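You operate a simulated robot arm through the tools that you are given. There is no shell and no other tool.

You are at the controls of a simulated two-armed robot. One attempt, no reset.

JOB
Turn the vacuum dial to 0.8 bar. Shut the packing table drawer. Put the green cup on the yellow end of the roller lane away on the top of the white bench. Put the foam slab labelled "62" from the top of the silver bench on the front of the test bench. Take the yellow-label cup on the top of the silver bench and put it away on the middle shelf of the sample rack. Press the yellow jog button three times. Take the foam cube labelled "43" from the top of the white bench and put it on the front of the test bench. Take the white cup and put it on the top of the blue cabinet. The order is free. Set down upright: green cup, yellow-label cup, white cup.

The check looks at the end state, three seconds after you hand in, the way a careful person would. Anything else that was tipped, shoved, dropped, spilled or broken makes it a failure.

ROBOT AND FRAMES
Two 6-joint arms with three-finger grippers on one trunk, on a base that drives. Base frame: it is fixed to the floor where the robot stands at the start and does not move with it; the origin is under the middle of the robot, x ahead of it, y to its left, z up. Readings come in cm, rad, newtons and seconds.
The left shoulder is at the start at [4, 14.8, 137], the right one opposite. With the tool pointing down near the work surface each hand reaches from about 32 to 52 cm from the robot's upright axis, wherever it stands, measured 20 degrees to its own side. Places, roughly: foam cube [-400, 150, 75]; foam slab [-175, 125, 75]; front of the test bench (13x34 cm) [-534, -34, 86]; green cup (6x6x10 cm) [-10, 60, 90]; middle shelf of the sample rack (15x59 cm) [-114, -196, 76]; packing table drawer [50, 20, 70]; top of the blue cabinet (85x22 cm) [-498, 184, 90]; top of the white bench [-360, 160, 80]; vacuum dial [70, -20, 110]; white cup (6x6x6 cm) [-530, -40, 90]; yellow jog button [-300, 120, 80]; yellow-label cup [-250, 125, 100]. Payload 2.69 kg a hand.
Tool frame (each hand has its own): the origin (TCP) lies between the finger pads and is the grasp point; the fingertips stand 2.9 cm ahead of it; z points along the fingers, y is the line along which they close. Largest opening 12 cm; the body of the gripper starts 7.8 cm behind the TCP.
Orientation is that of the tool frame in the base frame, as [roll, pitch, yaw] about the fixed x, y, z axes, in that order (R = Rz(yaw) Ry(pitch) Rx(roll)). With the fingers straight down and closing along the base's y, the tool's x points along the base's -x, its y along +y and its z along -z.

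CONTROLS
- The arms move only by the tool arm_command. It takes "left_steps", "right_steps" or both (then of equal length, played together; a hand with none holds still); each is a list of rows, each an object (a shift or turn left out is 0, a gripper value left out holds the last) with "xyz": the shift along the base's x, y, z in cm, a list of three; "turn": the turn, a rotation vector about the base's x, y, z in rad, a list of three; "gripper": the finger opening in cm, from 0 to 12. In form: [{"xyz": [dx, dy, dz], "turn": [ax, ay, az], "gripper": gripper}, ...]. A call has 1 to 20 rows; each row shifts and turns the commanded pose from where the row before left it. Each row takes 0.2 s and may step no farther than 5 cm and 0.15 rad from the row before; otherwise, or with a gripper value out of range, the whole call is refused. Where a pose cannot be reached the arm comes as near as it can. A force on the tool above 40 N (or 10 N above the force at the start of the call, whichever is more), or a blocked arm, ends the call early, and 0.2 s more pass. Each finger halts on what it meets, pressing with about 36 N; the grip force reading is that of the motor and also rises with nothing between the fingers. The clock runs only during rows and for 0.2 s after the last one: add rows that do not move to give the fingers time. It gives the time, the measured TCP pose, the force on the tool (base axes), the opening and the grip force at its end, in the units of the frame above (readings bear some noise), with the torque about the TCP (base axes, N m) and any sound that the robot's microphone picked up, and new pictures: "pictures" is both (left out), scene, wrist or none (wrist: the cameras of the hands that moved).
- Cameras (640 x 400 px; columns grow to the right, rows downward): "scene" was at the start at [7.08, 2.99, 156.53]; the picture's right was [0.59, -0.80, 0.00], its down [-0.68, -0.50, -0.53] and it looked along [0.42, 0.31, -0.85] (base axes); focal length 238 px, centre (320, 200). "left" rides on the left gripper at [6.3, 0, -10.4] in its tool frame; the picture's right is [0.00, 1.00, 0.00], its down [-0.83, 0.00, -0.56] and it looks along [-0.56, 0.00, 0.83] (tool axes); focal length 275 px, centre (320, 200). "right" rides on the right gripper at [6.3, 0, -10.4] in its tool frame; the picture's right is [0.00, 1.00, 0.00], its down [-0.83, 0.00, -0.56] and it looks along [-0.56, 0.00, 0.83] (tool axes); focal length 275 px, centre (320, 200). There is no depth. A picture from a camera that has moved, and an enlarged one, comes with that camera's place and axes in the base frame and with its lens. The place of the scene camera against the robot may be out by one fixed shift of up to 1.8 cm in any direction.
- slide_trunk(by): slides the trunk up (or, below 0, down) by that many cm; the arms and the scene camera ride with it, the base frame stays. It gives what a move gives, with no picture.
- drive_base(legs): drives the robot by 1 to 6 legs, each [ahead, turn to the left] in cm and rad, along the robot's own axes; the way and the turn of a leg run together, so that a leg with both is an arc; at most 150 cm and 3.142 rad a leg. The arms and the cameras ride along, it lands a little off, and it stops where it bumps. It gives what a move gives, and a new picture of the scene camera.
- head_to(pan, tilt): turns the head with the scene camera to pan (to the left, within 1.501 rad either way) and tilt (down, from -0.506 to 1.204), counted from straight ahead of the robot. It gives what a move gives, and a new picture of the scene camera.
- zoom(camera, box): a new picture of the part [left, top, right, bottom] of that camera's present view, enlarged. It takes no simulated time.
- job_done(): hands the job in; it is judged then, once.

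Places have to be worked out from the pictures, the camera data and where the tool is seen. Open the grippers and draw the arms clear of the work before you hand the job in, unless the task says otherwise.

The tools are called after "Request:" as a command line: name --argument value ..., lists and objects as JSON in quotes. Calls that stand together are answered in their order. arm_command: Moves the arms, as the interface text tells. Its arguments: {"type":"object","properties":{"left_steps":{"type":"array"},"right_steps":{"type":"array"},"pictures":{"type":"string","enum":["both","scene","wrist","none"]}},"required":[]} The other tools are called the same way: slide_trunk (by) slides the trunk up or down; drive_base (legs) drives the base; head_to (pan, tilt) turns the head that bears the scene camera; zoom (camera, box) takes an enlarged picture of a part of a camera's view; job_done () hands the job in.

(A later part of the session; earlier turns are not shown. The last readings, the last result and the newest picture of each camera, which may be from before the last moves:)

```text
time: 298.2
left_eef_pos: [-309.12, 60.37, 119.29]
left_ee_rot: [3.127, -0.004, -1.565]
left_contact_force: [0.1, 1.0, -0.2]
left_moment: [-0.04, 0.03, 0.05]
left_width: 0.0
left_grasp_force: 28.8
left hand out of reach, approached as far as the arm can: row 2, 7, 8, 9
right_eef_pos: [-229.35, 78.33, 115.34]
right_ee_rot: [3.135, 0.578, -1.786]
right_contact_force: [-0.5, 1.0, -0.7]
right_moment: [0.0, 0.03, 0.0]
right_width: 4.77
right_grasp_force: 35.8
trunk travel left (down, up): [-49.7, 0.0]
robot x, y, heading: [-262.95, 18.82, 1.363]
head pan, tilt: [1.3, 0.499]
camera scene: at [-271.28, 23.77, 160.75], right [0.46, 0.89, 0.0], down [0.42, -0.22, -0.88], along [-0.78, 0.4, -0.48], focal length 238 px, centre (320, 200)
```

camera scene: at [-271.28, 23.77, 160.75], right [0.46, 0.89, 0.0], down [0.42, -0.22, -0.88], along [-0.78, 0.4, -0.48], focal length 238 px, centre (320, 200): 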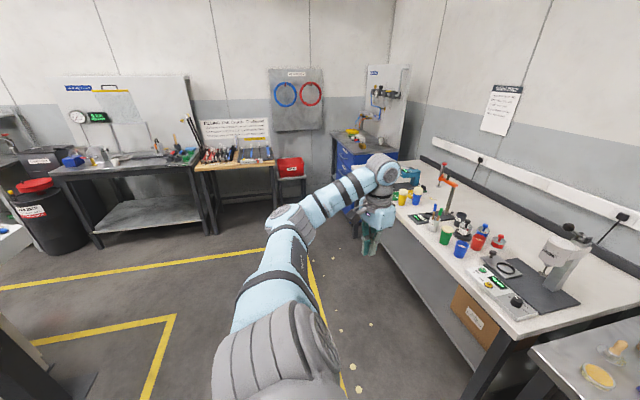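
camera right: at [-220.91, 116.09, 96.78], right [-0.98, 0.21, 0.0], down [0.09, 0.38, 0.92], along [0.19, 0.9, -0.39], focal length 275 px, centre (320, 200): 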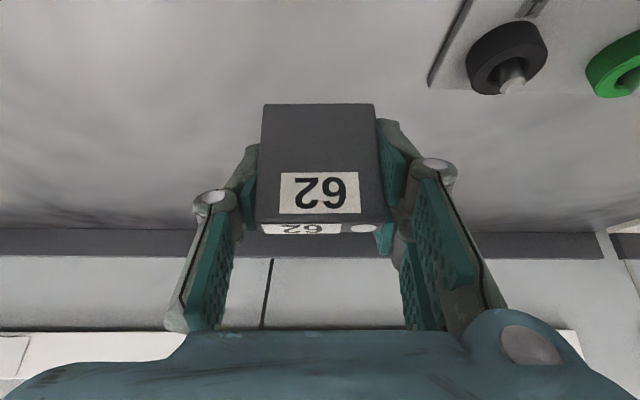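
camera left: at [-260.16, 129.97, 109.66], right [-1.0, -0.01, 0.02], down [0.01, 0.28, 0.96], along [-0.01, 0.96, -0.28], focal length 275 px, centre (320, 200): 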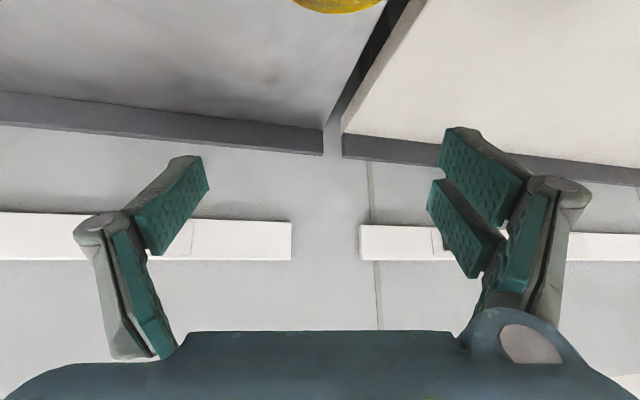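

It folded through again. I sweep the left hand outward and to the right into its normal range.

Request:
arm_command --left_steps '[{"xyz": [1.5, 1.31, -2.2]}, {"xyz": [1.5, 1.31, -2.2]}, {"xyz": [2.07, 1.61, -2]}, {"xyz": [2.07, 1.61, -2]}, {"xyz": [2.07, 1.61, -2]}, {"xyz": [3.64, 1.28, -2]}, {"xyz": [3.64, 1.28, -2]}, {"xyz": [3.64, 1.28, -2]}, {"xyz": [3.54, 0.61, 0]}, {"xyz": [3.54, 0.61, 0]}, {"xyz": [3.54, 0.61, 0]}, {}]' --pictures "scene"

```text
time: 300.8
left_eef_pos: [-279.91, 71.58, 100.88]
left_ee_rot: [3.124, -0.005, -1.566]
left_contact_force: [0.1, -0.5, -0.1]
left_moment: [-0.04, 0.0, -0.02]
left_width: 0.0
left_grasp_force: 28.9
left hand out of reach, approached as far as the arm can: row 1, 2, 3, 4, 6
right_eef_pos: [-229.38, 78.34, 115.4]
right_ee_rot: [3.136, 0.58, -1.784]
right_contact_force: [-0.5, -0.1, -0.3]
right_moment: [0.04, -0.01, 0.0]
right_width: 4.74
right_grasp_force: 35.9
trunk travel left (down, up): [-49.7, 0.0]
robot x, y, heading: [-263.37, 18.54, 1.366]
head pan, tilt: [1.3, 0.499]
camera scene: at [-271.33, 23.7, 160.76], right [0.46, 0.89, 0.0], down [0.42, -0.22, -0.88], along [-0.78, 0.4, -0.48], focal length 238 px, centre (320, 200)
```

scene: 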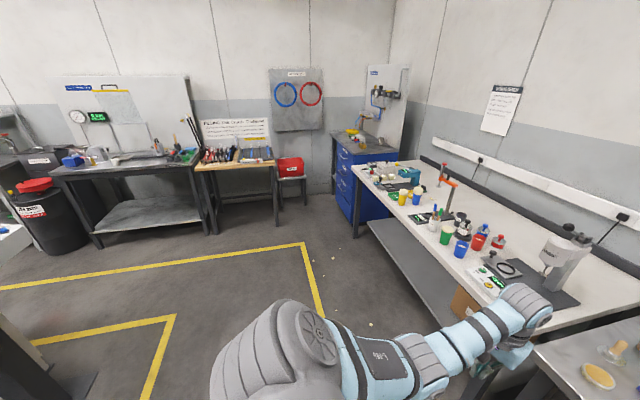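

Both arms are in normal posture now. I set the left hand to the tilted pre-grasp pose here in free space (0.75 rad forward, fingers open) and then drive back in to the beaker.

Request:
arm_command --left_steps '[{"xyz": [1.25, 2.8, 2.67], "turn": [0.125, 0, 0], "gripper": 11}, {"xyz": [1.25, 2.8, 2.67], "turn": [0.125, 0, 0]}, {"xyz": [1.25, 2.8, 2.67], "turn": [0.125, 0, 0]}, {"xyz": [1.25, 2.8, 2.67], "turn": [0.125, 0, 0]}, {"xyz": [1.25, 2.8, 2.67], "turn": [0.125, 0, 0]}, {"xyz": [1.25, 2.8, 2.67], "turn": [0.125, 0, 0]}, {}]' --pictures "none"

Request:
head_to --pan 0.0 --tilt 0.8

```text
time: 302.4
left_eef_pos: [-272.33, 88.61, 116.98]
left_ee_rot: [3.13, 0.747, -1.563]
left_contact_force: [-0.8, 1.1, -0.5]
left_moment: [0.03, 0.0, -0.02]
left_width: 11.0
left_grasp_force: 0.0
right_eef_pos: [-229.34, 78.37, 115.48]
right_ee_rot: [3.136, 0.58, -1.783]
right_contact_force: [0.1, -0.4, 0.3]
right_moment: [0.04, -0.01, -0.01]
right_width: 4.74
right_grasp_force: 36.7
trunk travel left (down, up): [-49.7, 0.0]
robot x, y, heading: [-263.51, 18.71, 1.362]
head pan, tilt: [1.3, 0.499]
```

```text
time: 303.9
left_eef_pos: [-272.3, 88.39, 116.96]
left_ee_rot: [3.13, 0.746, -1.564]
left_contact_force: [0.3, 0.2, -0.5]
left_moment: [-0.01, -0.02, 0.01]
left_width: 11.0
left_grasp_force: 0.2
right_eef_pos: [-229.43, 78.33, 115.32]
right_ee_rot: [3.137, 0.579, -1.784]
right_contact_force: [0.3, -0.1, -0.6]
right_moment: [-0.02, 0.02, -0.01]
right_width: 4.77
right_grasp_force: 36.0
trunk travel left (down, up): [-49.7, 0.0]
robot x, y, heading: [-263.58, 18.71, 1.361]
head pan, tilt: [0.0, 0.799]
camera scene: at [-261.57, 27.39, 158.16], right [0.98, -0.21, 0.0], down [-0.15, -0.7, -0.7], along [0.14, 0.68, -0.72], focal length 238 px, centre (320, 200)
```

scene: 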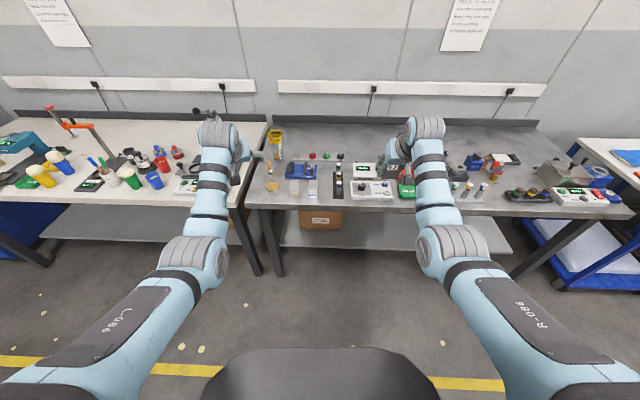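

Driving 50 cm straight ahead will bring the left hand right over the beaker.

Request:
drive_base --legs '[[49.5, 0]]'

Request:
slide_trunk --by -10

Request:
arm_command --left_steps '[{}]' --pictures "both"

```text
time: 306.8
left_eef_pos: [-262.44, 136.53, 117.1]
left_ee_rot: [3.13, 0.75, -1.561]
left_contact_force: [-0.8, 0.1, -0.4]
left_moment: [-0.03, 0.01, 0.01]
left_width: 10.98
left_grasp_force: 0.1
right_eef_pos: [-219.36, 126.74, 115.54]
right_ee_rot: [3.134, 0.581, -1.783]
right_contact_force: [-1.1, -0.7, 0.1]
right_moment: [0.05, 0.0, -0.03]
right_width: 4.76
right_grasp_force: 36.1
trunk travel left (down, up): [-49.7, 0.0]
robot x, y, heading: [-252.92, 66.94, 1.366]
head pan, tilt: [0.0, 0.799]
camera scene: at [-251.45, 75.56, 158.18], right [0.98, -0.2, 0.0], down [-0.15, -0.7, -0.7], along [0.14, 0.68, -0.72], focal length 238 px, centre (320, 200)
```

scene: 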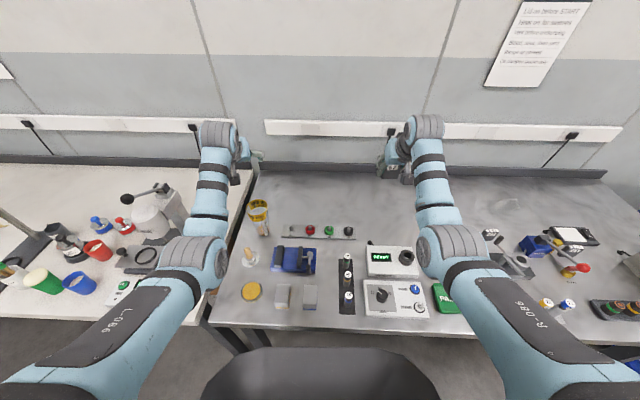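

```text
time: 308.1
left_eef_pos: [-262.29, 136.84, 107.04]
left_ee_rot: [3.129, 0.744, -1.561]
left_contact_force: [0.8, 0.2, 0.5]
left_moment: [-0.01, -0.02, 0.01]
left_width: 11.02
left_grasp_force: 0.0
right_eef_pos: [-219.34, 126.67, 105.46]
right_ee_rot: [3.135, 0.58, -1.782]
right_contact_force: [-1.6, -0.1, -0.3]
right_moment: [0.0, -0.01, 0.01]
right_width: 4.77
right_grasp_force: 36.0
trunk travel left (down, up): [-39.7, 10.0]
robot x, y, heading: [-253.05, 67.07, 1.366]
head pan, tilt: [0.0, 0.799]
```

```text
time: 308.5
left_eef_pos: [-262.24, 136.85, 106.98]
left_ee_rot: [3.129, 0.747, -1.562]
left_contact_force: [-0.1, 0.4, -0.3]
left_moment: [0.0, -0.01, 0.01]
left_width: 11.0
left_grasp_force: 0.0
right_eef_pos: [-219.47, 126.89, 105.48]
right_ee_rot: [3.137, 0.58, -1.782]
right_contact_force: [-0.5, 0.1, -0.3]
right_moment: [0.01, 0.02, -0.01]
right_width: 4.78
right_grasp_force: 36.1
trunk travel left (down, up): [-39.7, 10.0]
robot x, y, heading: [-253.01, 67.04, 1.358]
head pan, tilt: [0.0, 0.799]
camera scene: at [-251.38, 75.88, 148.2], right [0.98, -0.2, 0.0], down [-0.15, -0.7, -0.7], along [0.14, 0.68, -0.72], focal length 238 px, centre (320, 200)
camera left: at [-262.21, 125.2, 110.35], right [-1.0, -0.01, 0.01], down [0.01, 0.23, 0.97], along [-0.02, 0.97, -0.23], focal length 275 px, centre (320, 200)
```

scene: 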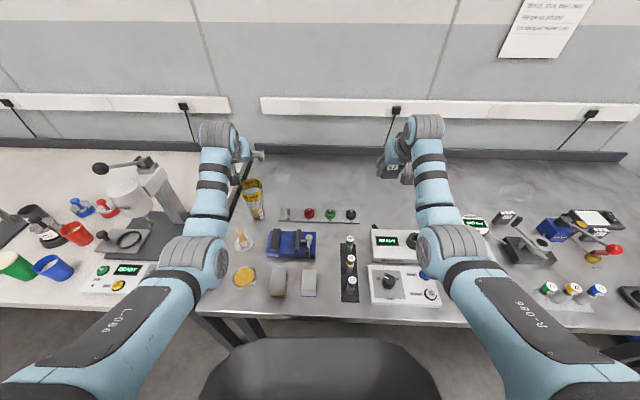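
left: 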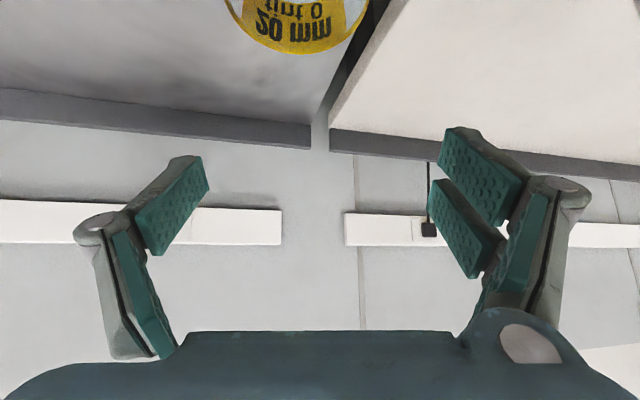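

The beaker is slightly right of the hand's centre line. I shift +1.0 cm in x and +0.4 in y, then lower the trunk 12 cm.

Request:
arm_command --left_steps '[{"xyz": [1.0, 0.4, 0]}, {}]' --pictures "none"

Request:
slide_trunk --by -6

Request:
arm_command --left_steps '[{}]' --pictures "wrist"

```text
time: 309.1
left_eef_pos: [-261.32, 137.23, 106.95]
left_ee_rot: [3.13, 0.745, -1.562]
left_contact_force: [-0.4, -0.1, -0.2]
left_moment: [-0.02, 0.02, 0.01]
left_width: 11.0
left_grasp_force: 0.1
right_eef_pos: [-219.45, 126.86, 105.42]
right_ee_rot: [3.135, 0.579, -1.782]
right_contact_force: [0.6, 0.0, -0.6]
right_moment: [0.0, -0.01, -0.02]
right_width: 4.77
right_grasp_force: 35.9
trunk travel left (down, up): [-39.7, 10.0]
robot x, y, heading: [-253.39, 66.95, 1.366]
head pan, tilt: [0.0, 0.799]
```

```text
time: 310.1
left_eef_pos: [-261.36, 137.17, 100.91]
left_ee_rot: [3.129, 0.745, -1.563]
left_contact_force: [0.6, -1.2, 0.0]
left_moment: [-0.01, -0.01, -0.02]
left_width: 10.98
left_grasp_force: 0.2
right_eef_pos: [-219.33, 126.75, 99.41]
right_ee_rot: [3.135, 0.579, -1.784]
right_contact_force: [0.1, -0.8, -0.2]
right_moment: [0.0, 0.0, 0.0]
right_width: 4.77
right_grasp_force: 35.9
trunk travel left (down, up): [-33.7, 16.0]
robot x, y, heading: [-252.6, 67.08, 1.37]
head pan, tilt: [0.0, 0.799]
```

```text
time: 310.5
left_eef_pos: [-261.35, 137.32, 100.91]
left_ee_rot: [3.13, 0.745, -1.56]
left_contact_force: [0.5, 1.2, 0.1]
left_moment: [0.01, 0.01, 0.01]
left_width: 10.98
left_grasp_force: 0.0
right_eef_pos: [-219.46, 126.65, 99.4]
right_ee_rot: [3.137, 0.582, -1.783]
right_contact_force: [1.2, 0.5, 0.3]
right_moment: [-0.02, 0.02, -0.03]
right_width: 4.77
right_grasp_force: 35.8
trunk travel left (down, up): [-33.7, 16.0]
robot x, y, heading: [-253.26, 67.21, 1.366]
head pan, tilt: [0.0, 0.799]
camera left: at [-261.24, 125.61, 104.3], right [-1.0, -0.01, 0.01], down [0.01, 0.23, 0.97], along [-0.02, 0.97, -0.23], focal length 275 px, centre (320, 200)
```

left: 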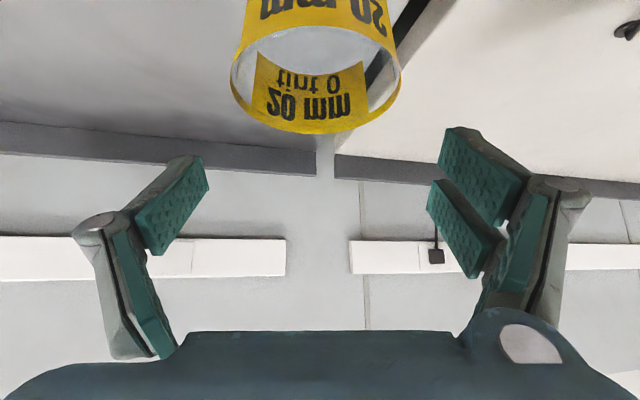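

The rim reads: centre (-261.1, 137.5), top 96.2, diameter about 8.2 cm. I shift 0.6 cm toward me to keep the palm clear of the near rim, and lower further.

Request:
arm_command --left_steps '[{"xyz": [0.2, -0.5, 0]}, {}]' --pictures "none"

Request:
slide_trunk --by -7

Request:
arm_command --left_steps '[{"xyz": [0, 0, -1.5]}, {"xyz": [0, 0, -1.5]}, {}]' --pictures "both"

```text
time: 311.1
left_eef_pos: [-261.05, 136.73, 100.95]
left_ee_rot: [3.129, 0.744, -1.562]
left_contact_force: [0.0, 0.2, 0.2]
left_moment: [0.0, 0.0, 0.0]
left_width: 11.0
left_grasp_force: 0.0
right_eef_pos: [-219.27, 126.8, 99.44]
right_ee_rot: [3.136, 0.578, -1.782]
right_contact_force: [0.0, 0.0, -0.8]
right_moment: [-0.02, 0.0, -0.03]
right_width: 4.76
right_grasp_force: 36.3
trunk travel left (down, up): [-33.7, 16.0]
robot x, y, heading: [-252.83, 66.93, 1.368]
head pan, tilt: [0.0, 0.799]
```

```text
time: 312.2
left_eef_pos: [-261.04, 136.74, 94.01]
left_ee_rot: [3.129, 0.746, -1.561]
left_contact_force: [0.0, -1.0, 0.0]
left_moment: [0.02, 0.0, 0.01]
left_width: 11.0
left_grasp_force: 0.1
right_eef_pos: [-219.39, 126.83, 92.42]
right_ee_rot: [3.135, 0.58, -1.782]
right_contact_force: [-0.8, 0.7, -1.4]
right_moment: [0.0, -0.01, 0.02]
right_width: 4.77
right_grasp_force: 36.1
trunk travel left (down, up): [-26.7, 23.0]
robot x, y, heading: [-252.81, 67.04, 1.363]
head pan, tilt: [0.0, 0.799]
```

```text
time: 313.0
left_eef_pos: [-261.09, 136.67, 91.02]
left_ee_rot: [3.131, 0.747, -1.562]
left_contact_force: [0.2, 0.0, 0.1]
left_moment: [0.0, -0.01, 0.03]
left_width: 11.02
left_grasp_force: 0.0
right_eef_pos: [-219.36, 126.7, 92.41]
right_ee_rot: [3.135, 0.578, -1.781]
right_contact_force: [0.3, -0.2, -0.1]
right_moment: [0.0, -0.02, -0.01]
right_width: 4.79
right_grasp_force: 36.2
trunk travel left (down, up): [-26.7, 23.0]
robot x, y, heading: [-253.02, 67.03, 1.369]
head pan, tilt: [0.0, 0.799]
camera scene: at [-251.38, 75.85, 135.23], right [0.98, -0.2, 0.0], down [-0.15, -0.7, -0.7], along [0.14, 0.68, -0.72], focal length 238 px, centre (320, 200)
camera left: at [-261.01, 125.08, 94.4], right [-1.0, -0.01, 0.01], down [0.01, 0.23, 0.97], along [-0.02, 0.97, -0.23], focal length 275 px, centre (320, 200)
```

scene: 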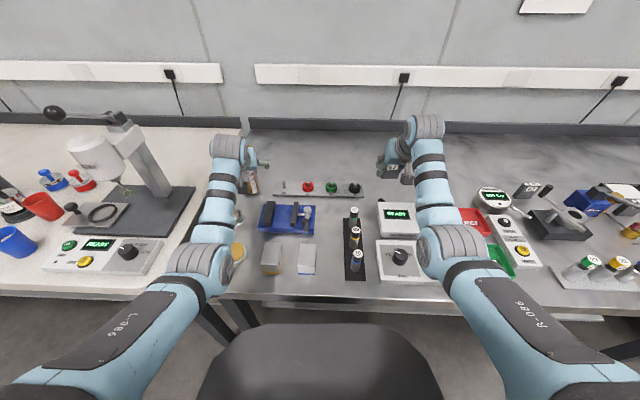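
left: 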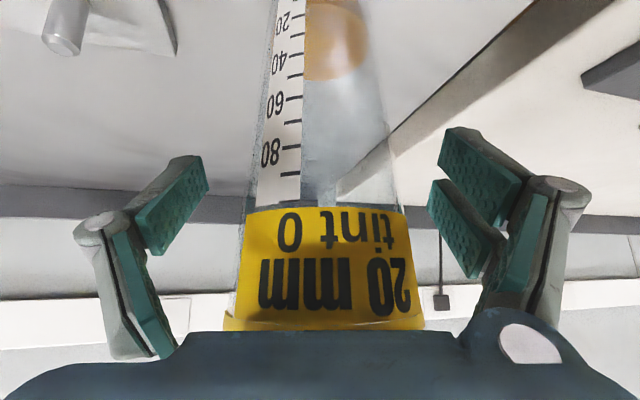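

The beaker is well centred between the fingers, with the palm clear of the rim. I go down 4.5 cm more.

Request:
arm_command --left_steps '[{"xyz": [0, 0, -1.2]}, {"xyz": [0, 0, -1.2]}, {"xyz": [0, 0.1, -1.2]}, {"xyz": [0, 0.1, -0.9]}, {}]' --pictures "wrist"

```text
time: 314.2
left_eef_pos: [-261.14, 136.44, 87.18]
left_ee_rot: [3.131, 0.754, -1.56]
left_contact_force: [-0.7, -7.4, 26.2]
left_moment: [-0.13, 0.11, 0.04]
left_width: 11.0
left_grasp_force: 0.1
right_eef_pos: [-219.38, 126.14, 92.86]
right_ee_rot: [3.133, 0.585, -1.783]
right_contact_force: [0.1, -0.6, -0.2]
right_moment: [0.0, -0.01, 0.01]
right_width: 4.75
right_grasp_force: 35.7
trunk travel left (down, up): [-26.7, 23.0]
robot x, y, heading: [-253.02, 67.31, 1.364]
head pan, tilt: [0.0, 0.799]
camera left: at [-261.0, 124.81, 90.39], right [-1.0, -0.01, 0.01], down [0.01, 0.22, 0.97], along [-0.02, 0.97, -0.22], focal length 275 px, centre (320, 200)
```

left: 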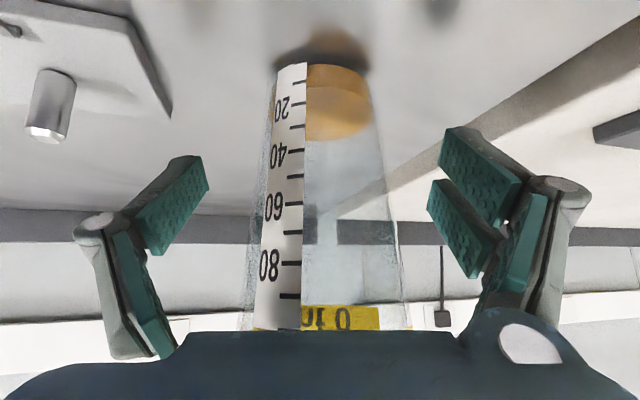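

The contact is the beaker's near rim against the hand housing (the force and moment match that point exactly). I rise 2.2 cm and grip at that height instead.

Request:
arm_command --left_steps '[{"xyz": [0, 0.1, 1.1]}, {"xyz": [0, 0.1, 1.1]}, {}, {}]' --pictures "wrist"

```text
time: 315.2
left_eef_pos: [-261.1, 137.21, 88.67]
left_ee_rot: [3.129, 0.743, -1.562]
left_contact_force: [-0.7, 1.0, -0.9]
left_moment: [0.01, -0.01, 0.01]
left_width: 10.98
left_grasp_force: 0.0
right_eef_pos: [-219.45, 126.9, 92.45]
right_ee_rot: [3.136, 0.58, -1.783]
right_contact_force: [0.3, 0.3, -0.1]
right_moment: [0.0, -0.01, -0.01]
right_width: 4.77
right_grasp_force: 35.4
trunk travel left (down, up): [-26.7, 23.0]
robot x, y, heading: [-253.17, 67.08, 1.366]
head pan, tilt: [0.0, 0.799]
camera left: at [-261.05, 125.51, 92.05], right [-1.0, -0.01, 0.01], down [0.01, 0.24, 0.97], along [-0.02, 0.97, -0.24], focal length 275 px, centre (320, 200)
```

left: 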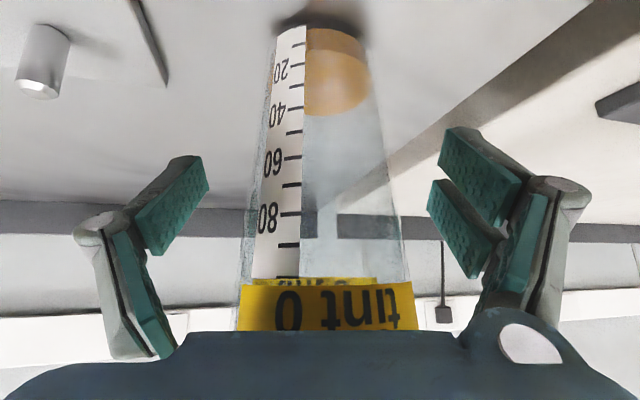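

Clear now. I close slowly on the beaker.

Request:
arm_command --left_steps '[{"gripper": 9}, {"gripper": 8}, {"gripper": 7.2}, {"gripper": 6.6}, {"gripper": 6}, {"gripper": 5}, {}, {}]' --pictures "wrist"

```text
time: 317.0
left_eef_pos: [-261.15, 137.04, 88.75]
left_ee_rot: [3.13, 0.745, -1.561]
left_contact_force: [0.4, 0.0, 0.5]
left_moment: [0.04, -0.06, -0.02]
left_width: 6.29
left_grasp_force: 36.6
right_eef_pos: [-219.31, 126.8, 92.42]
right_ee_rot: [3.133, 0.58, -1.782]
right_contact_force: [0.1, 0.1, -0.6]
right_moment: [-0.03, -0.01, 0.01]
right_width: 4.74
right_grasp_force: 35.8
trunk travel left (down, up): [-26.7, 23.0]
robot x, y, heading: [-252.75, 67.41, 1.366]
head pan, tilt: [0.0, 0.799]
camera left: at [-261.04, 125.46, 92.12], right [-1.0, -0.01, 0.01], down [0.01, 0.23, 0.97], along [-0.02, 0.97, -0.23], focal length 275 px, centre (320, 200)
```

left: 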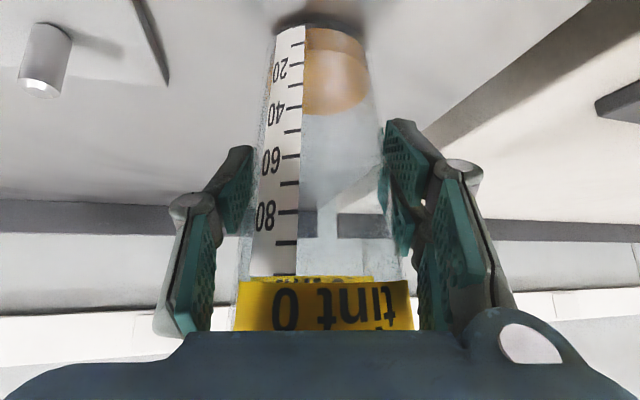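

Gripped at 6.3 cm. It holds some amber liquid, so I must keep it upright. I lift slowly.

Request:
arm_command --left_steps '[{"xyz": [0, 0, 0.8]}, {"xyz": [0, 0, 1]}, {"xyz": [0, 0, 1.2]}, {}]' --pictures "wrist"

Request:
slide_trunk --by 10

Request:
arm_command --left_steps '[{}]' --pictures "both"

```text
time: 318.0
left_eef_pos: [-261.09, 137.12, 91.75]
left_ee_rot: [3.13, 0.746, -1.561]
left_contact_force: [-0.2, 0.2, -0.8]
left_moment: [-0.05, 0.0, -0.02]
left_width: 6.31
left_grasp_force: 36.7
right_eef_pos: [-219.39, 126.74, 92.41]
right_ee_rot: [3.137, 0.579, -1.782]
right_contact_force: [-0.4, 0.5, -0.5]
right_moment: [0.0, 0.03, 0.01]
right_width: 4.76
right_grasp_force: 35.9
trunk travel left (down, up): [-26.7, 23.0]
robot x, y, heading: [-252.87, 67.28, 1.365]
head pan, tilt: [0.0, 0.799]
camera left: at [-261.02, 125.47, 95.09], right [-1.0, -0.01, 0.01], down [0.01, 0.23, 0.97], along [-0.02, 0.97, -0.23], focal length 275 px, centre (320, 200)
```

left: 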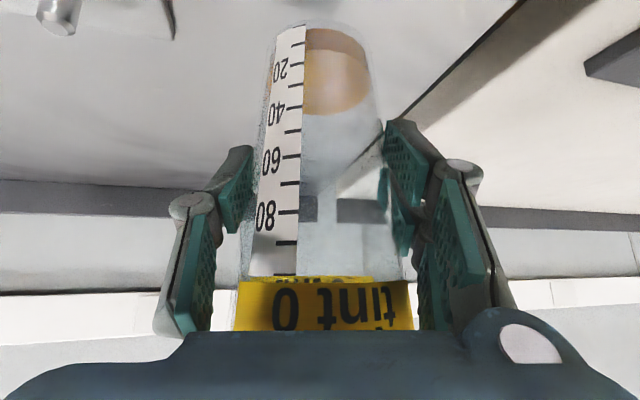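

```text
time: 319.4
left_eef_pos: [-261.14, 137.06, 101.66]
left_ee_rot: [3.128, 0.746, -1.562]
left_contact_force: [0.1, -0.3, -1.6]
left_moment: [0.03, -0.01, 0.0]
left_width: 6.27
left_grasp_force: 35.6
right_eef_pos: [-219.34, 126.81, 102.35]
right_ee_rot: [3.137, 0.579, -1.782]
right_contact_force: [-0.4, -0.2, -0.2]
right_moment: [0.01, 0.03, 0.0]
right_width: 4.75
right_grasp_force: 36.3
trunk travel left (down, up): [-36.7, 13.0]
robot x, y, heading: [-253.16, 67.3, 1.364]
head pan, tilt: [0.0, 0.799]
```

```text
time: 319.8
left_eef_pos: [-261.22, 137.09, 101.58]
left_ee_rot: [3.128, 0.745, -1.562]
left_contact_force: [-0.2, -0.7, -0.6]
left_moment: [0.02, 0.0, -0.04]
left_width: 6.3
left_grasp_force: 35.6
right_eef_pos: [-219.38, 126.69, 102.36]
right_ee_rot: [3.136, 0.582, -1.781]
right_contact_force: [-0.6, 0.2, 0.0]
right_moment: [-0.02, -0.01, 0.0]
right_width: 4.76
right_grasp_force: 35.6
trunk travel left (down, up): [-36.7, 13.0]
robot x, y, heading: [-252.8, 66.74, 1.367]
head pan, tilt: [0.0, 0.799]
camera scene: at [-251.39, 75.86, 145.16], right [0.98, -0.2, 0.0], down [-0.15, -0.7, -0.7], along [0.14, 0.68, -0.72], focal length 238 px, centre (320, 200)
camera left: at [-261.03, 125.45, 105.02], right [-1.0, -0.01, 0.01], down [0.01, 0.23, 0.97], along [-0.02, 0.97, -0.23], focal length 275 px, centre (320, 200)
```

scene: 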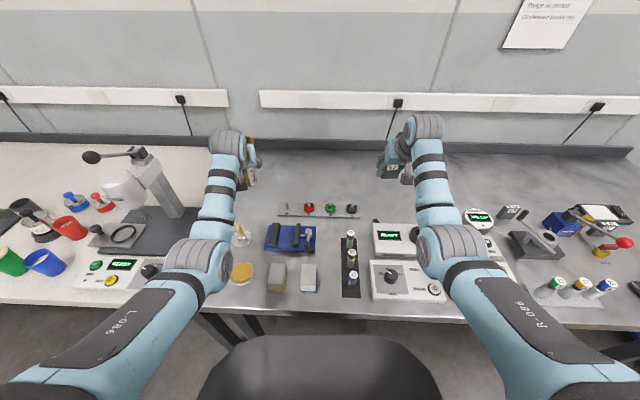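
left: 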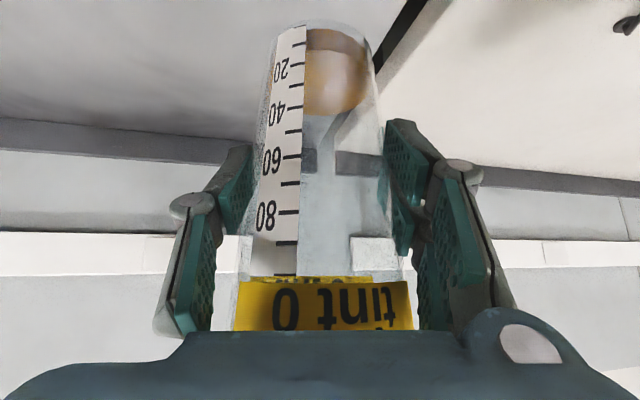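

The beaker is held without slipping. I raise the trunk fully, back straight out, and head toward the sample rack, stopping well short to look at it.

Request:
slide_trunk --by 13

Request:
drive_base --legs '[[-50, 0], [0, -1.72]]'

Request:
head_to --pan -0.5 --tilt 0.3

```text
time: 321.3
left_eef_pos: [-261.1, 137.01, 114.57]
left_ee_rot: [3.128, 0.745, -1.562]
left_contact_force: [0.8, -0.7, -1.1]
left_moment: [0.01, -0.02, 0.0]
left_width: 6.3
left_grasp_force: 35.8
right_eef_pos: [-219.4, 126.82, 115.36]
right_ee_rot: [3.137, 0.578, -1.781]
right_contact_force: [0.1, 0.1, -0.7]
right_moment: [0.03, 0.02, 0.0]
right_width: 4.78
right_grasp_force: 36.1
trunk travel left (down, up): [-49.7, 0.0]
robot x, y, heading: [-253.11, 66.98, 1.365]
head pan, tilt: [0.0, 0.799]
```

```text
time: 328.4
left_eef_pos: [-192.63, 16.47, 114.53]
left_ee_rot: [3.132, 0.746, 3.013]
left_contact_force: [0.5, -0.3, -1.1]
left_moment: [0.01, -0.02, 0.01]
left_width: 6.27
left_grasp_force: 36.0
right_eef_pos: [-208.66, -23.35, 115.31]
right_ee_rot: [3.136, 0.579, 2.792]
right_contact_force: [0.6, -0.5, -1.4]
right_moment: [0.01, -0.02, 0.01]
right_width: 4.77
right_grasp_force: 36.0
trunk travel left (down, up): [-49.7, 0.0]
robot x, y, heading: [-263.36, 18.07, -0.342]
head pan, tilt: [0.0, 0.799]
camera scene: at [-254.06, 13.7, 158.16], right [-0.34, -0.94, 0.0], down [-0.68, 0.24, -0.7], along [0.66, -0.24, -0.72], focal length 238 px, centre (320, 200)
```

scene: 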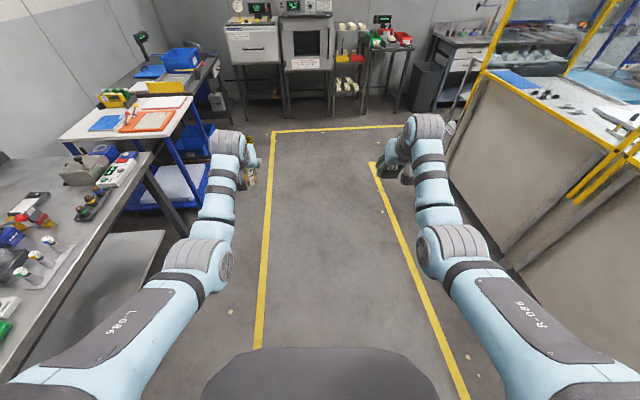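

```text
time: 329.3
left_eef_pos: [-192.65, 16.6, 114.74]
left_ee_rot: [3.129, 0.744, 3.012]
left_contact_force: [0.6, 0.2, -0.8]
left_moment: [-0.01, -0.01, -0.01]
left_width: 6.22
left_grasp_force: 36.2
right_eef_pos: [-208.63, -23.45, 115.28]
right_ee_rot: [3.134, 0.581, 2.791]
right_contact_force: [-0.6, -0.2, -0.5]
right_moment: [0.0, -0.02, 0.01]
right_width: 4.76
right_grasp_force: 35.7
trunk travel left (down, up): [-49.7, 0.0]
robot x, y, heading: [-263.29, 18.35, -0.342]
head pan, tilt: [-0.499, 0.3]
camera scene: at [-255.47, 9.39, 162.59], right [-0.75, -0.67, 0.0], down [-0.2, 0.22, -0.95], along [0.64, -0.71, -0.3], focal length 238 px, centre (320, 200)
```

scene: 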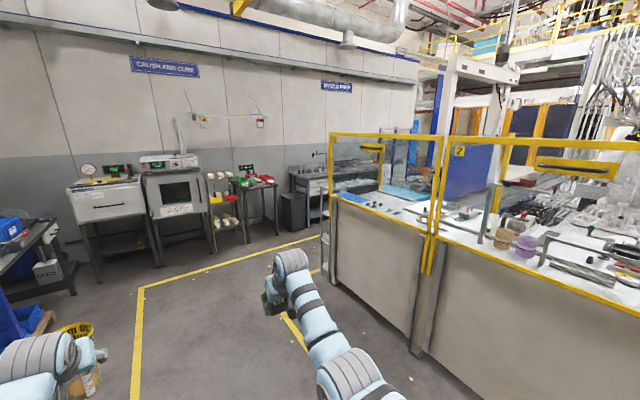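

The rack is at the near end of the caged machine. I drive forward in two legs toward (-75, -48).

Request:
drive_base --legs '[[150, 0], [48, 0], [0, -1.0]]'

Request:
head_to --pan -0.25 --tilt 0.45

```text
time: 341.8
left_eef_pos: [-38.32, -108.25, 114.72]
left_ee_rot: [3.129, 0.747, 2.021]
left_contact_force: [-0.1, 1.0, -0.8]
left_moment: [0.01, -0.01, -0.02]
left_width: 6.21
left_grasp_force: 36.0
right_eef_pos: [-80.39, -116.82, 115.44]
right_ee_rot: [3.137, 0.579, 1.799]
right_contact_force: [0.3, 0.5, -0.4]
right_moment: [0.0, -0.01, 0.02]
right_width: 4.75
right_grasp_force: 36.1
trunk travel left (down, up): [-49.7, 0.0]
robot x, y, heading: [-75.46, -48.47, -1.337]
head pan, tilt: [-0.499, 0.3]
camera scene: at [-77.95, -60.59, 162.6], right [-0.97, 0.26, 0.0], down [0.08, 0.29, -0.96], along [-0.25, -0.92, -0.3], focal length 238 px, centre (320, 200)
```

scene: 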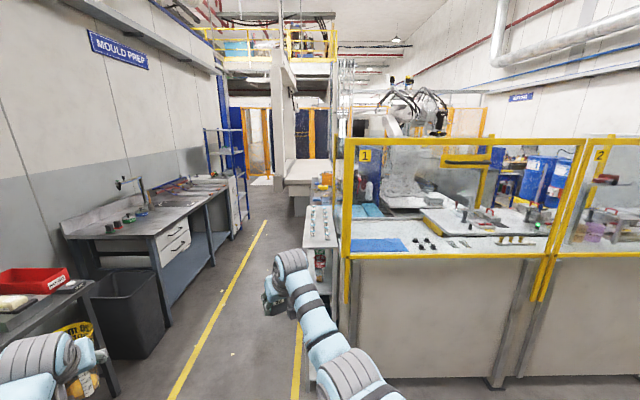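

```text
time: 342.6
left_eef_pos: [-38.29, -108.4, 114.56]
left_ee_rot: [3.129, 0.746, 2.02]
left_contact_force: [0.3, -0.6, -0.5]
left_moment: [-0.01, 0.01, 0.03]
left_width: 6.18
left_grasp_force: 36.4
right_eef_pos: [-80.61, -116.72, 115.38]
right_ee_rot: [3.137, 0.58, 1.801]
right_contact_force: [0.7, -0.1, -0.4]
right_moment: [-0.05, -0.01, -0.03]
right_width: 4.75
right_grasp_force: 35.4
trunk travel left (down, up): [-49.7, 0.0]
robot x, y, heading: [-75.35, -48.49, -1.335]
head pan, tilt: [-0.25, 0.45]
camera scene: at [-75.72, -60.79, 161.2], right [-1.0, 0.02, 0.0], down [0.01, 0.44, -0.9], along [-0.01, -0.9, -0.44], focal length 238 px, centre (320, 200)
```

scene: 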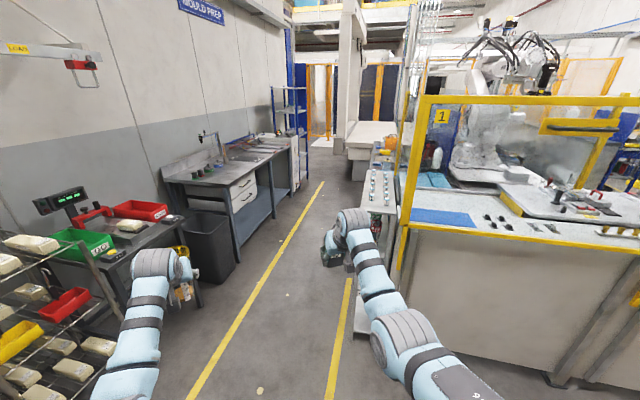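

The rack stands beside the machine, facing the aisle. I'll enlarge it.

Request:
zoom --camera "scene" --box '[320, 120, 430, 345]'

```text
1.78 times, centred on (375, 232) of scene
camera zoom: at [-75.72, -60.79, 161.2], right [-1.0, 0.02, 0.0], down [0.01, 0.44, -0.9], along [-0.01, -0.9, -0.44], focal length 423 px, centre (222, 142)
```

zoom: 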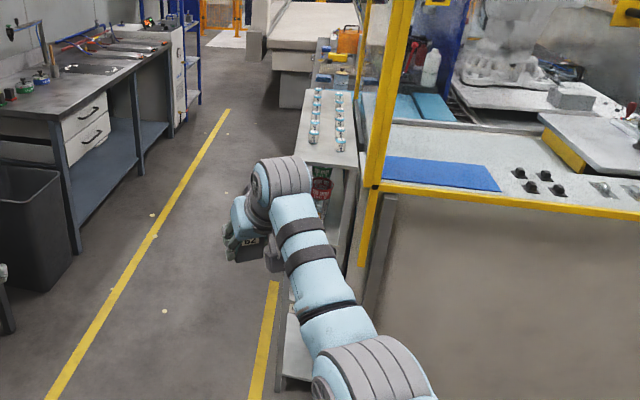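

The aisle beside the rack is narrow, so I need its exact geometry. I advance 30 cm along the aisle and look at the rack from closer.

Request:
drive_base --legs '[[0, -0.1], [25, 0]]'

Request:
head_to --pan -0.55 --tilt 0.75

Request:
zoom --camera "right" --box '[0, 0, 639, 399]'

```text
time: 344.9
left_eef_pos: [-41.19, -135.76, 114.96]
left_ee_rot: [3.132, 0.749, 1.92]
left_contact_force: [-0.5, 0.3, -1.4]
left_moment: [0.0, 0.02, -0.03]
left_width: 6.18
left_grasp_force: 36.0
right_eef_pos: [-84.04, -140.02, 115.59]
right_ee_rot: [3.137, 0.584, 1.701]
right_contact_force: [0.6, -0.7, -0.8]
right_moment: [-0.04, 0.02, -0.01]
right_width: 4.75
right_grasp_force: 36.1
trunk travel left (down, up): [-49.7, 0.0]
robot x, y, heading: [-71.94, -72.59, -1.433]
head pan, tilt: [-0.25, 0.45]
camera scene: at [-73.57, -84.55, 161.25], right [-0.99, 0.11, 0.0], down [0.05, 0.43, -0.9], along [-0.1, -0.9, -0.43], focal length 238 px, centre (320, 200)
```

scene: 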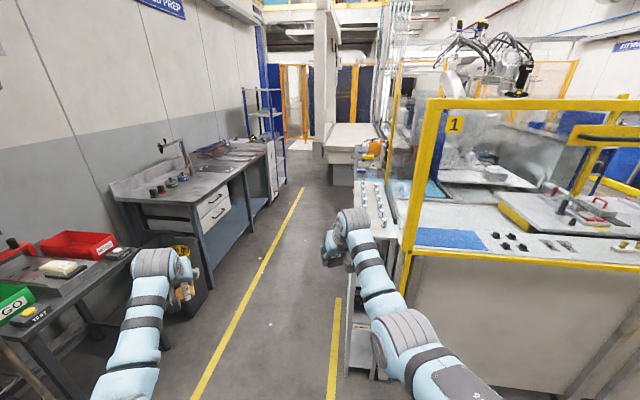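

```text
time: 345.7
left_eef_pos: [-41.16, -136.16, 114.63]
left_ee_rot: [3.13, 0.745, 1.922]
left_contact_force: [0.3, -0.7, -1.2]
left_moment: [-0.01, 0.02, 0.03]
left_width: 6.15
left_grasp_force: 35.9
right_eef_pos: [-83.93, -140.38, 115.44]
right_ee_rot: [3.135, 0.579, 1.701]
right_contact_force: [0.2, 0.1, 0.4]
right_moment: [0.0, 0.0, -0.02]
right_width: 4.77
right_grasp_force: 36.3
trunk travel left (down, up): [-49.7, 0.0]
robot x, y, heading: [-71.96, -72.82, -1.439]
head pan, tilt: [-0.55, 0.75]
camera scene: at [-75.83, -83.58, 158.57], right [-0.92, 0.4, 0.0], down [0.27, 0.62, -0.73], along [-0.29, -0.67, -0.68], focal length 238 px, centre (320, 200)
```

scene: 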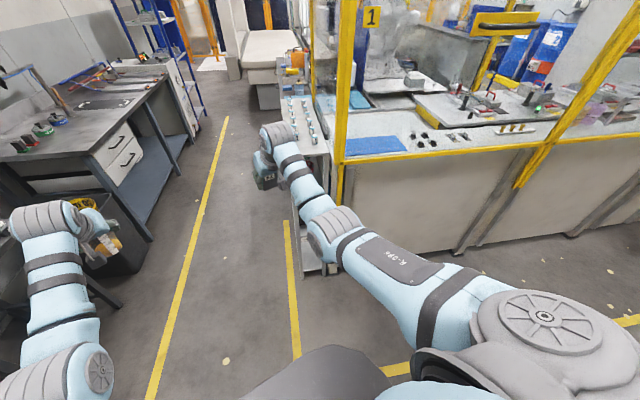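

```text
1.00 times, centred on (320, 200) of right (not enlarged: the box is as wide or as high as the picture)
camera zoom: at [-85.54, -129.51, 120.69], right [0.99, 0.14, 0.0], down [0.05, -0.39, 0.92], along [0.13, -0.91, -0.39], focal length 276 px, centre (320, 200)
```

zoom: 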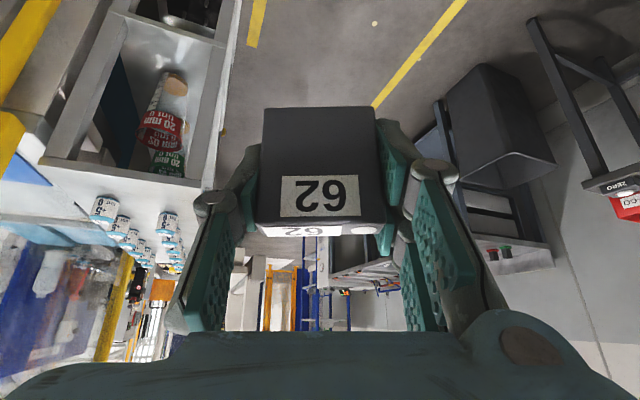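

The rack's middle shelf already holds red- and green-label beakers, and there's only about 25 cm to the shelf above. Getting in there needs a nearly horizontal hand, from the right arm's side. So I'll return the beaker to its bench spot for now, deliver the foam pieces and white cup first, then come back for it with the right hand.

Request:
drive_base --legs '[[0, -2.147], [150, 0], [61.5, 0], [0, -1.332]]'

Request:
head_to --pan 0.0 --tilt 0.8

```text
time: 364.6
left_eef_pos: [-271.09, 89.64, 114.68]
left_ee_rot: [3.129, 0.745, -1.571]
left_contact_force: [-0.5, 0.4, -0.7]
left_moment: [-0.02, -0.01, 0.0]
left_width: 6.11
left_grasp_force: 36.4
right_eef_pos: [-229.45, 78.98, 115.35]
right_ee_rot: [3.138, 0.58, -1.79]
right_contact_force: [0.5, -0.6, -1.0]
right_moment: [0.01, -0.01, -0.01]
right_width: 4.79
right_grasp_force: 36.0
trunk travel left (down, up): [-49.7, 0.0]
robot x, y, heading: [-263.57, 19.3, 1.359]
head pan, tilt: [-0.55, 0.75]
camera scene: at [-257.86, 26.52, 158.56], right [0.72, -0.69, 0.0], down [-0.47, -0.49, -0.73], along [0.51, 0.53, -0.68], focal length 238 px, centre (320, 200)
```

scene: 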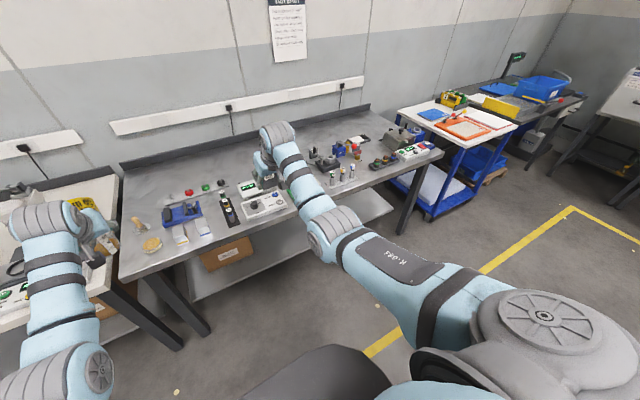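

```text
time: 365.6
left_eef_pos: [-271.06, 89.78, 114.58]
left_ee_rot: [3.129, 0.745, -1.569]
left_contact_force: [-0.6, 0.2, -0.7]
left_moment: [0.01, 0.01, -0.01]
left_width: 6.06
left_grasp_force: 36.3
right_eef_pos: [-229.4, 79.02, 115.37]
right_ee_rot: [3.135, 0.582, -1.791]
right_contact_force: [0.5, -0.1, -0.5]
right_moment: [-0.03, 0.03, 0.0]
right_width: 4.8
right_grasp_force: 36.3
trunk travel left (down, up): [-49.7, 0.0]
robot x, y, heading: [-263.57, 19.6, 1.357]
head pan, tilt: [0.0, 0.799]
camera scene: at [-261.78, 28.39, 158.16], right [0.98, -0.21, 0.0], down [-0.15, -0.7, -0.7], along [0.15, 0.68, -0.72], focal length 238 px, centre (320, 200)
```

scene: 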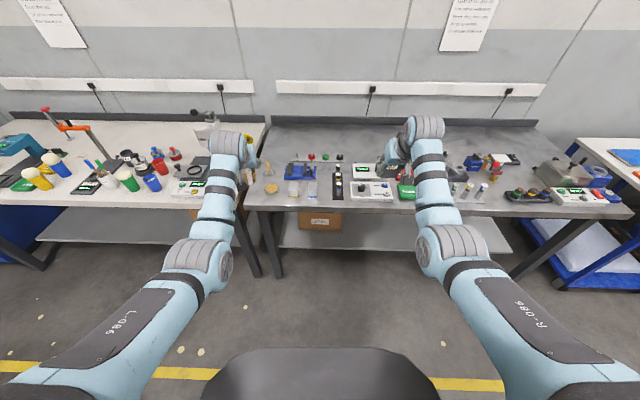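

The grip width is shrinking slowly (6.30 to 6.06 cm), so the tapered beaker may be creeping up in the pads. I'll check it in the wrist view.

Request:
zoom --camera "left" --box '[0, 0, 639, 399]'

```text
1.00 times, centred on (320, 200) of left (not enlarged: the box is as wide or as high as the picture)
camera zoom: at [-271.01, 78.08, 118.02], right [-1.0, 0.0, 0.01], down [0.01, 0.23, 0.97], along [-0.01, 0.97, -0.23], focal length 276 px, centre (320, 200)
```

zoom: 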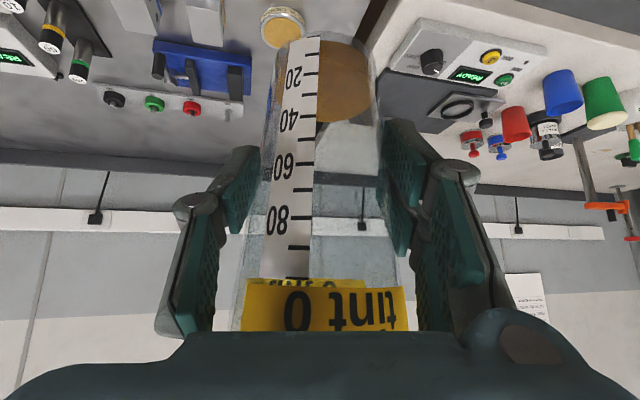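

It has crept up only about half a centimetre. I drive in 48 cm to its original spot.

Request:
drive_base --legs '[[48, 0]]'

Request:
slide_trunk --by -20

Request:
arm_command --left_steps '[{}]' --pictures "both"

```text
time: 368.5
left_eef_pos: [-261.07, 136.14, 114.77]
left_ee_rot: [3.131, 0.748, -1.567]
left_contact_force: [0.3, 0.5, -1.0]
left_moment: [-0.02, 0.02, -0.05]
left_width: 5.99
left_grasp_force: 35.3
right_eef_pos: [-219.54, 125.59, 115.64]
right_ee_rot: [3.136, 0.58, -1.789]
right_contact_force: [0.5, 0.7, 0.1]
right_moment: [0.04, 0.0, -0.03]
right_width: 4.8
right_grasp_force: 35.8
trunk travel left (down, up): [-49.7, 0.0]
robot x, y, heading: [-253.27, 66.13, 1.36]
head pan, tilt: [0.0, 0.799]
camera scene: at [-251.78, 74.72, 158.18], right [0.98, -0.21, 0.0], down [-0.15, -0.7, -0.7], along [0.15, 0.68, -0.72], focal length 238 px, centre (320, 200)
```

scene: 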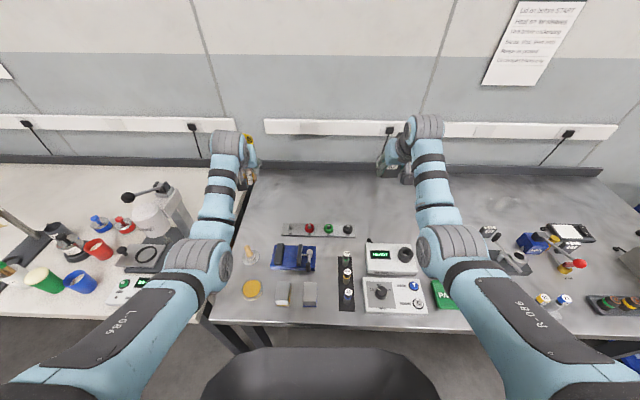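

```text
time: 370.6
left_eef_pos: [-261.17, 136.37, 94.75]
left_ee_rot: [3.129, 0.743, -1.567]
left_contact_force: [0.6, 0.6, -1.2]
left_moment: [-0.02, 0.02, 0.04]
left_width: 5.96
left_grasp_force: 36.1
right_eef_pos: [-219.43, 125.77, 95.39]
right_ee_rot: [3.134, 0.578, -1.789]
right_contact_force: [-0.7, 0.1, 0.4]
right_moment: [0.01, -0.01, -0.01]
right_width: 4.78
right_grasp_force: 36.0
trunk travel left (down, up): [-29.7, 20.0]
robot x, y, heading: [-253.41, 66.12, 1.357]
head pan, tilt: [0.0, 0.799]
```

```text
time: 371.0
left_eef_pos: [-261.02, 136.4, 94.78]
left_ee_rot: [3.129, 0.745, -1.566]
left_contact_force: [0.1, 0.3, -0.8]
left_moment: [0.0, -0.02, 0.02]
left_width: 5.98
left_grasp_force: 35.7
right_eef_pos: [-219.45, 125.83, 95.52]
right_ee_rot: [3.134, 0.579, -1.787]
right_contact_force: [0.3, 0.1, -0.9]
right_moment: [0.04, -0.01, -0.03]
right_width: 4.8
right_grasp_force: 35.9
trunk travel left (down, up): [-29.7, 20.0]
robot x, y, heading: [-253.51, 66.15, 1.359]
head pan, tilt: [0.0, 0.799]
camera scene: at [-251.71, 75.04, 138.19], right [0.98, -0.21, 0.0], down [-0.15, -0.7, -0.7], along [0.15, 0.68, -0.72], focal length 238 px, centre (320, 200)
camera left: at [-261.06, 124.7, 98.04], right [-1.0, -0.01, 0.01], down [0.01, 0.23, 0.97], along [-0.01, 0.97, -0.23], focal length 275 px, centre (320, 200)
```

scene: 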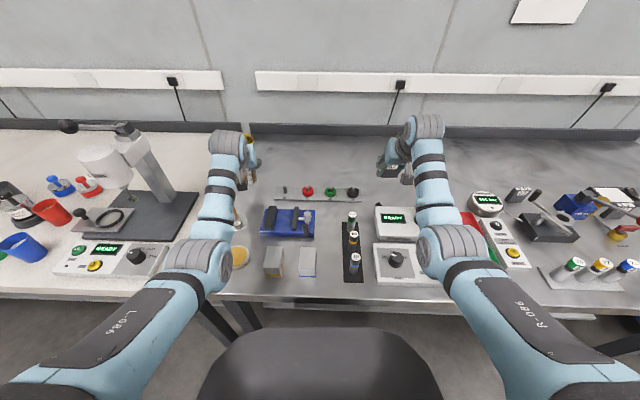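
left: 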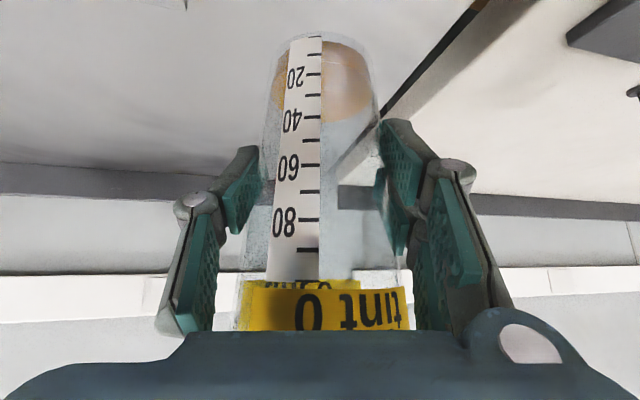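

I lower until the beaker touches the bench, in small final steps.

Request:
slide_trunk --by -5.5

Request:
slide_trunk --by -0.5

Request:
slide_trunk --by -0.4

Request:
slide_trunk --by -0.4

```text
time: 372.0
left_eef_pos: [-261.22, 136.31, 89.25]
left_ee_rot: [3.129, 0.746, -1.57]
left_contact_force: [-0.2, -0.3, -0.5]
left_moment: [0.02, 0.02, 0.02]
left_width: 5.96
left_grasp_force: 36.2
right_eef_pos: [-219.42, 125.72, 89.98]
right_ee_rot: [3.134, 0.578, -1.789]
right_contact_force: [-0.3, -0.6, 0.9]
right_moment: [0.03, -0.03, 0.03]
right_width: 4.81
right_grasp_force: 36.1
trunk travel left (down, up): [-24.2, 25.5]
robot x, y, heading: [-253.51, 66.35, 1.356]
head pan, tilt: [0.0, 0.799]
```

```text
time: 372.5
left_eef_pos: [-261.11, 136.35, 88.72]
left_ee_rot: [3.13, 0.744, -1.567]
left_contact_force: [-0.4, 0.4, -0.1]
left_moment: [0.02, -0.04, 0.04]
left_width: 5.97
left_grasp_force: 36.1
right_eef_pos: [-219.38, 125.72, 89.61]
right_ee_rot: [3.134, 0.58, -1.789]
right_contact_force: [0.4, 0.0, 0.2]
right_moment: [-0.01, 0.01, -0.02]
right_width: 4.81
right_grasp_force: 36.3
trunk travel left (down, up): [-23.7, 26.0]
robot x, y, heading: [-253.44, 65.9, 1.361]
head pan, tilt: [0.0, 0.799]
```

```text
time: 373.1
left_eef_pos: [-261.02, 136.34, 88.58]
left_ee_rot: [3.13, 0.75, -1.566]
left_contact_force: [0.1, 0.6, 7.9]
left_moment: [0.19, -0.17, 0.06]
left_width: 5.97
left_grasp_force: 36.0
right_eef_pos: [-219.4, 125.59, 89.16]
right_ee_rot: [3.133, 0.578, -1.789]
right_contact_force: [0.0, -0.2, -0.1]
right_moment: [-0.01, 0.0, -0.03]
right_width: 4.8
right_grasp_force: 35.9
trunk travel left (down, up): [-23.3, 26.4]
robot x, y, heading: [-253.07, 66.22, 1.355]
head pan, tilt: [0.0, 0.799]
```

```text
time: 373.6
left_eef_pos: [-261.1, 136.19, 88.36]
left_ee_rot: [3.129, 0.752, -1.566]
left_contact_force: [-0.5, 3.8, 19.6]
left_moment: [0.11, -0.3, 0.11]
left_width: 5.88
left_grasp_force: 36.0
right_eef_pos: [-219.34, 125.48, 88.86]
right_ee_rot: [3.135, 0.581, -1.789]
right_contact_force: [-0.4, -0.1, -0.5]
right_moment: [-0.04, 0.0, 0.0]
right_width: 4.8
right_grasp_force: 35.6
trunk travel left (down, up): [-22.9, 26.8]
robot x, y, heading: [-253.31, 66.58, 1.36]
head pan, tilt: [0.0, 0.799]
```

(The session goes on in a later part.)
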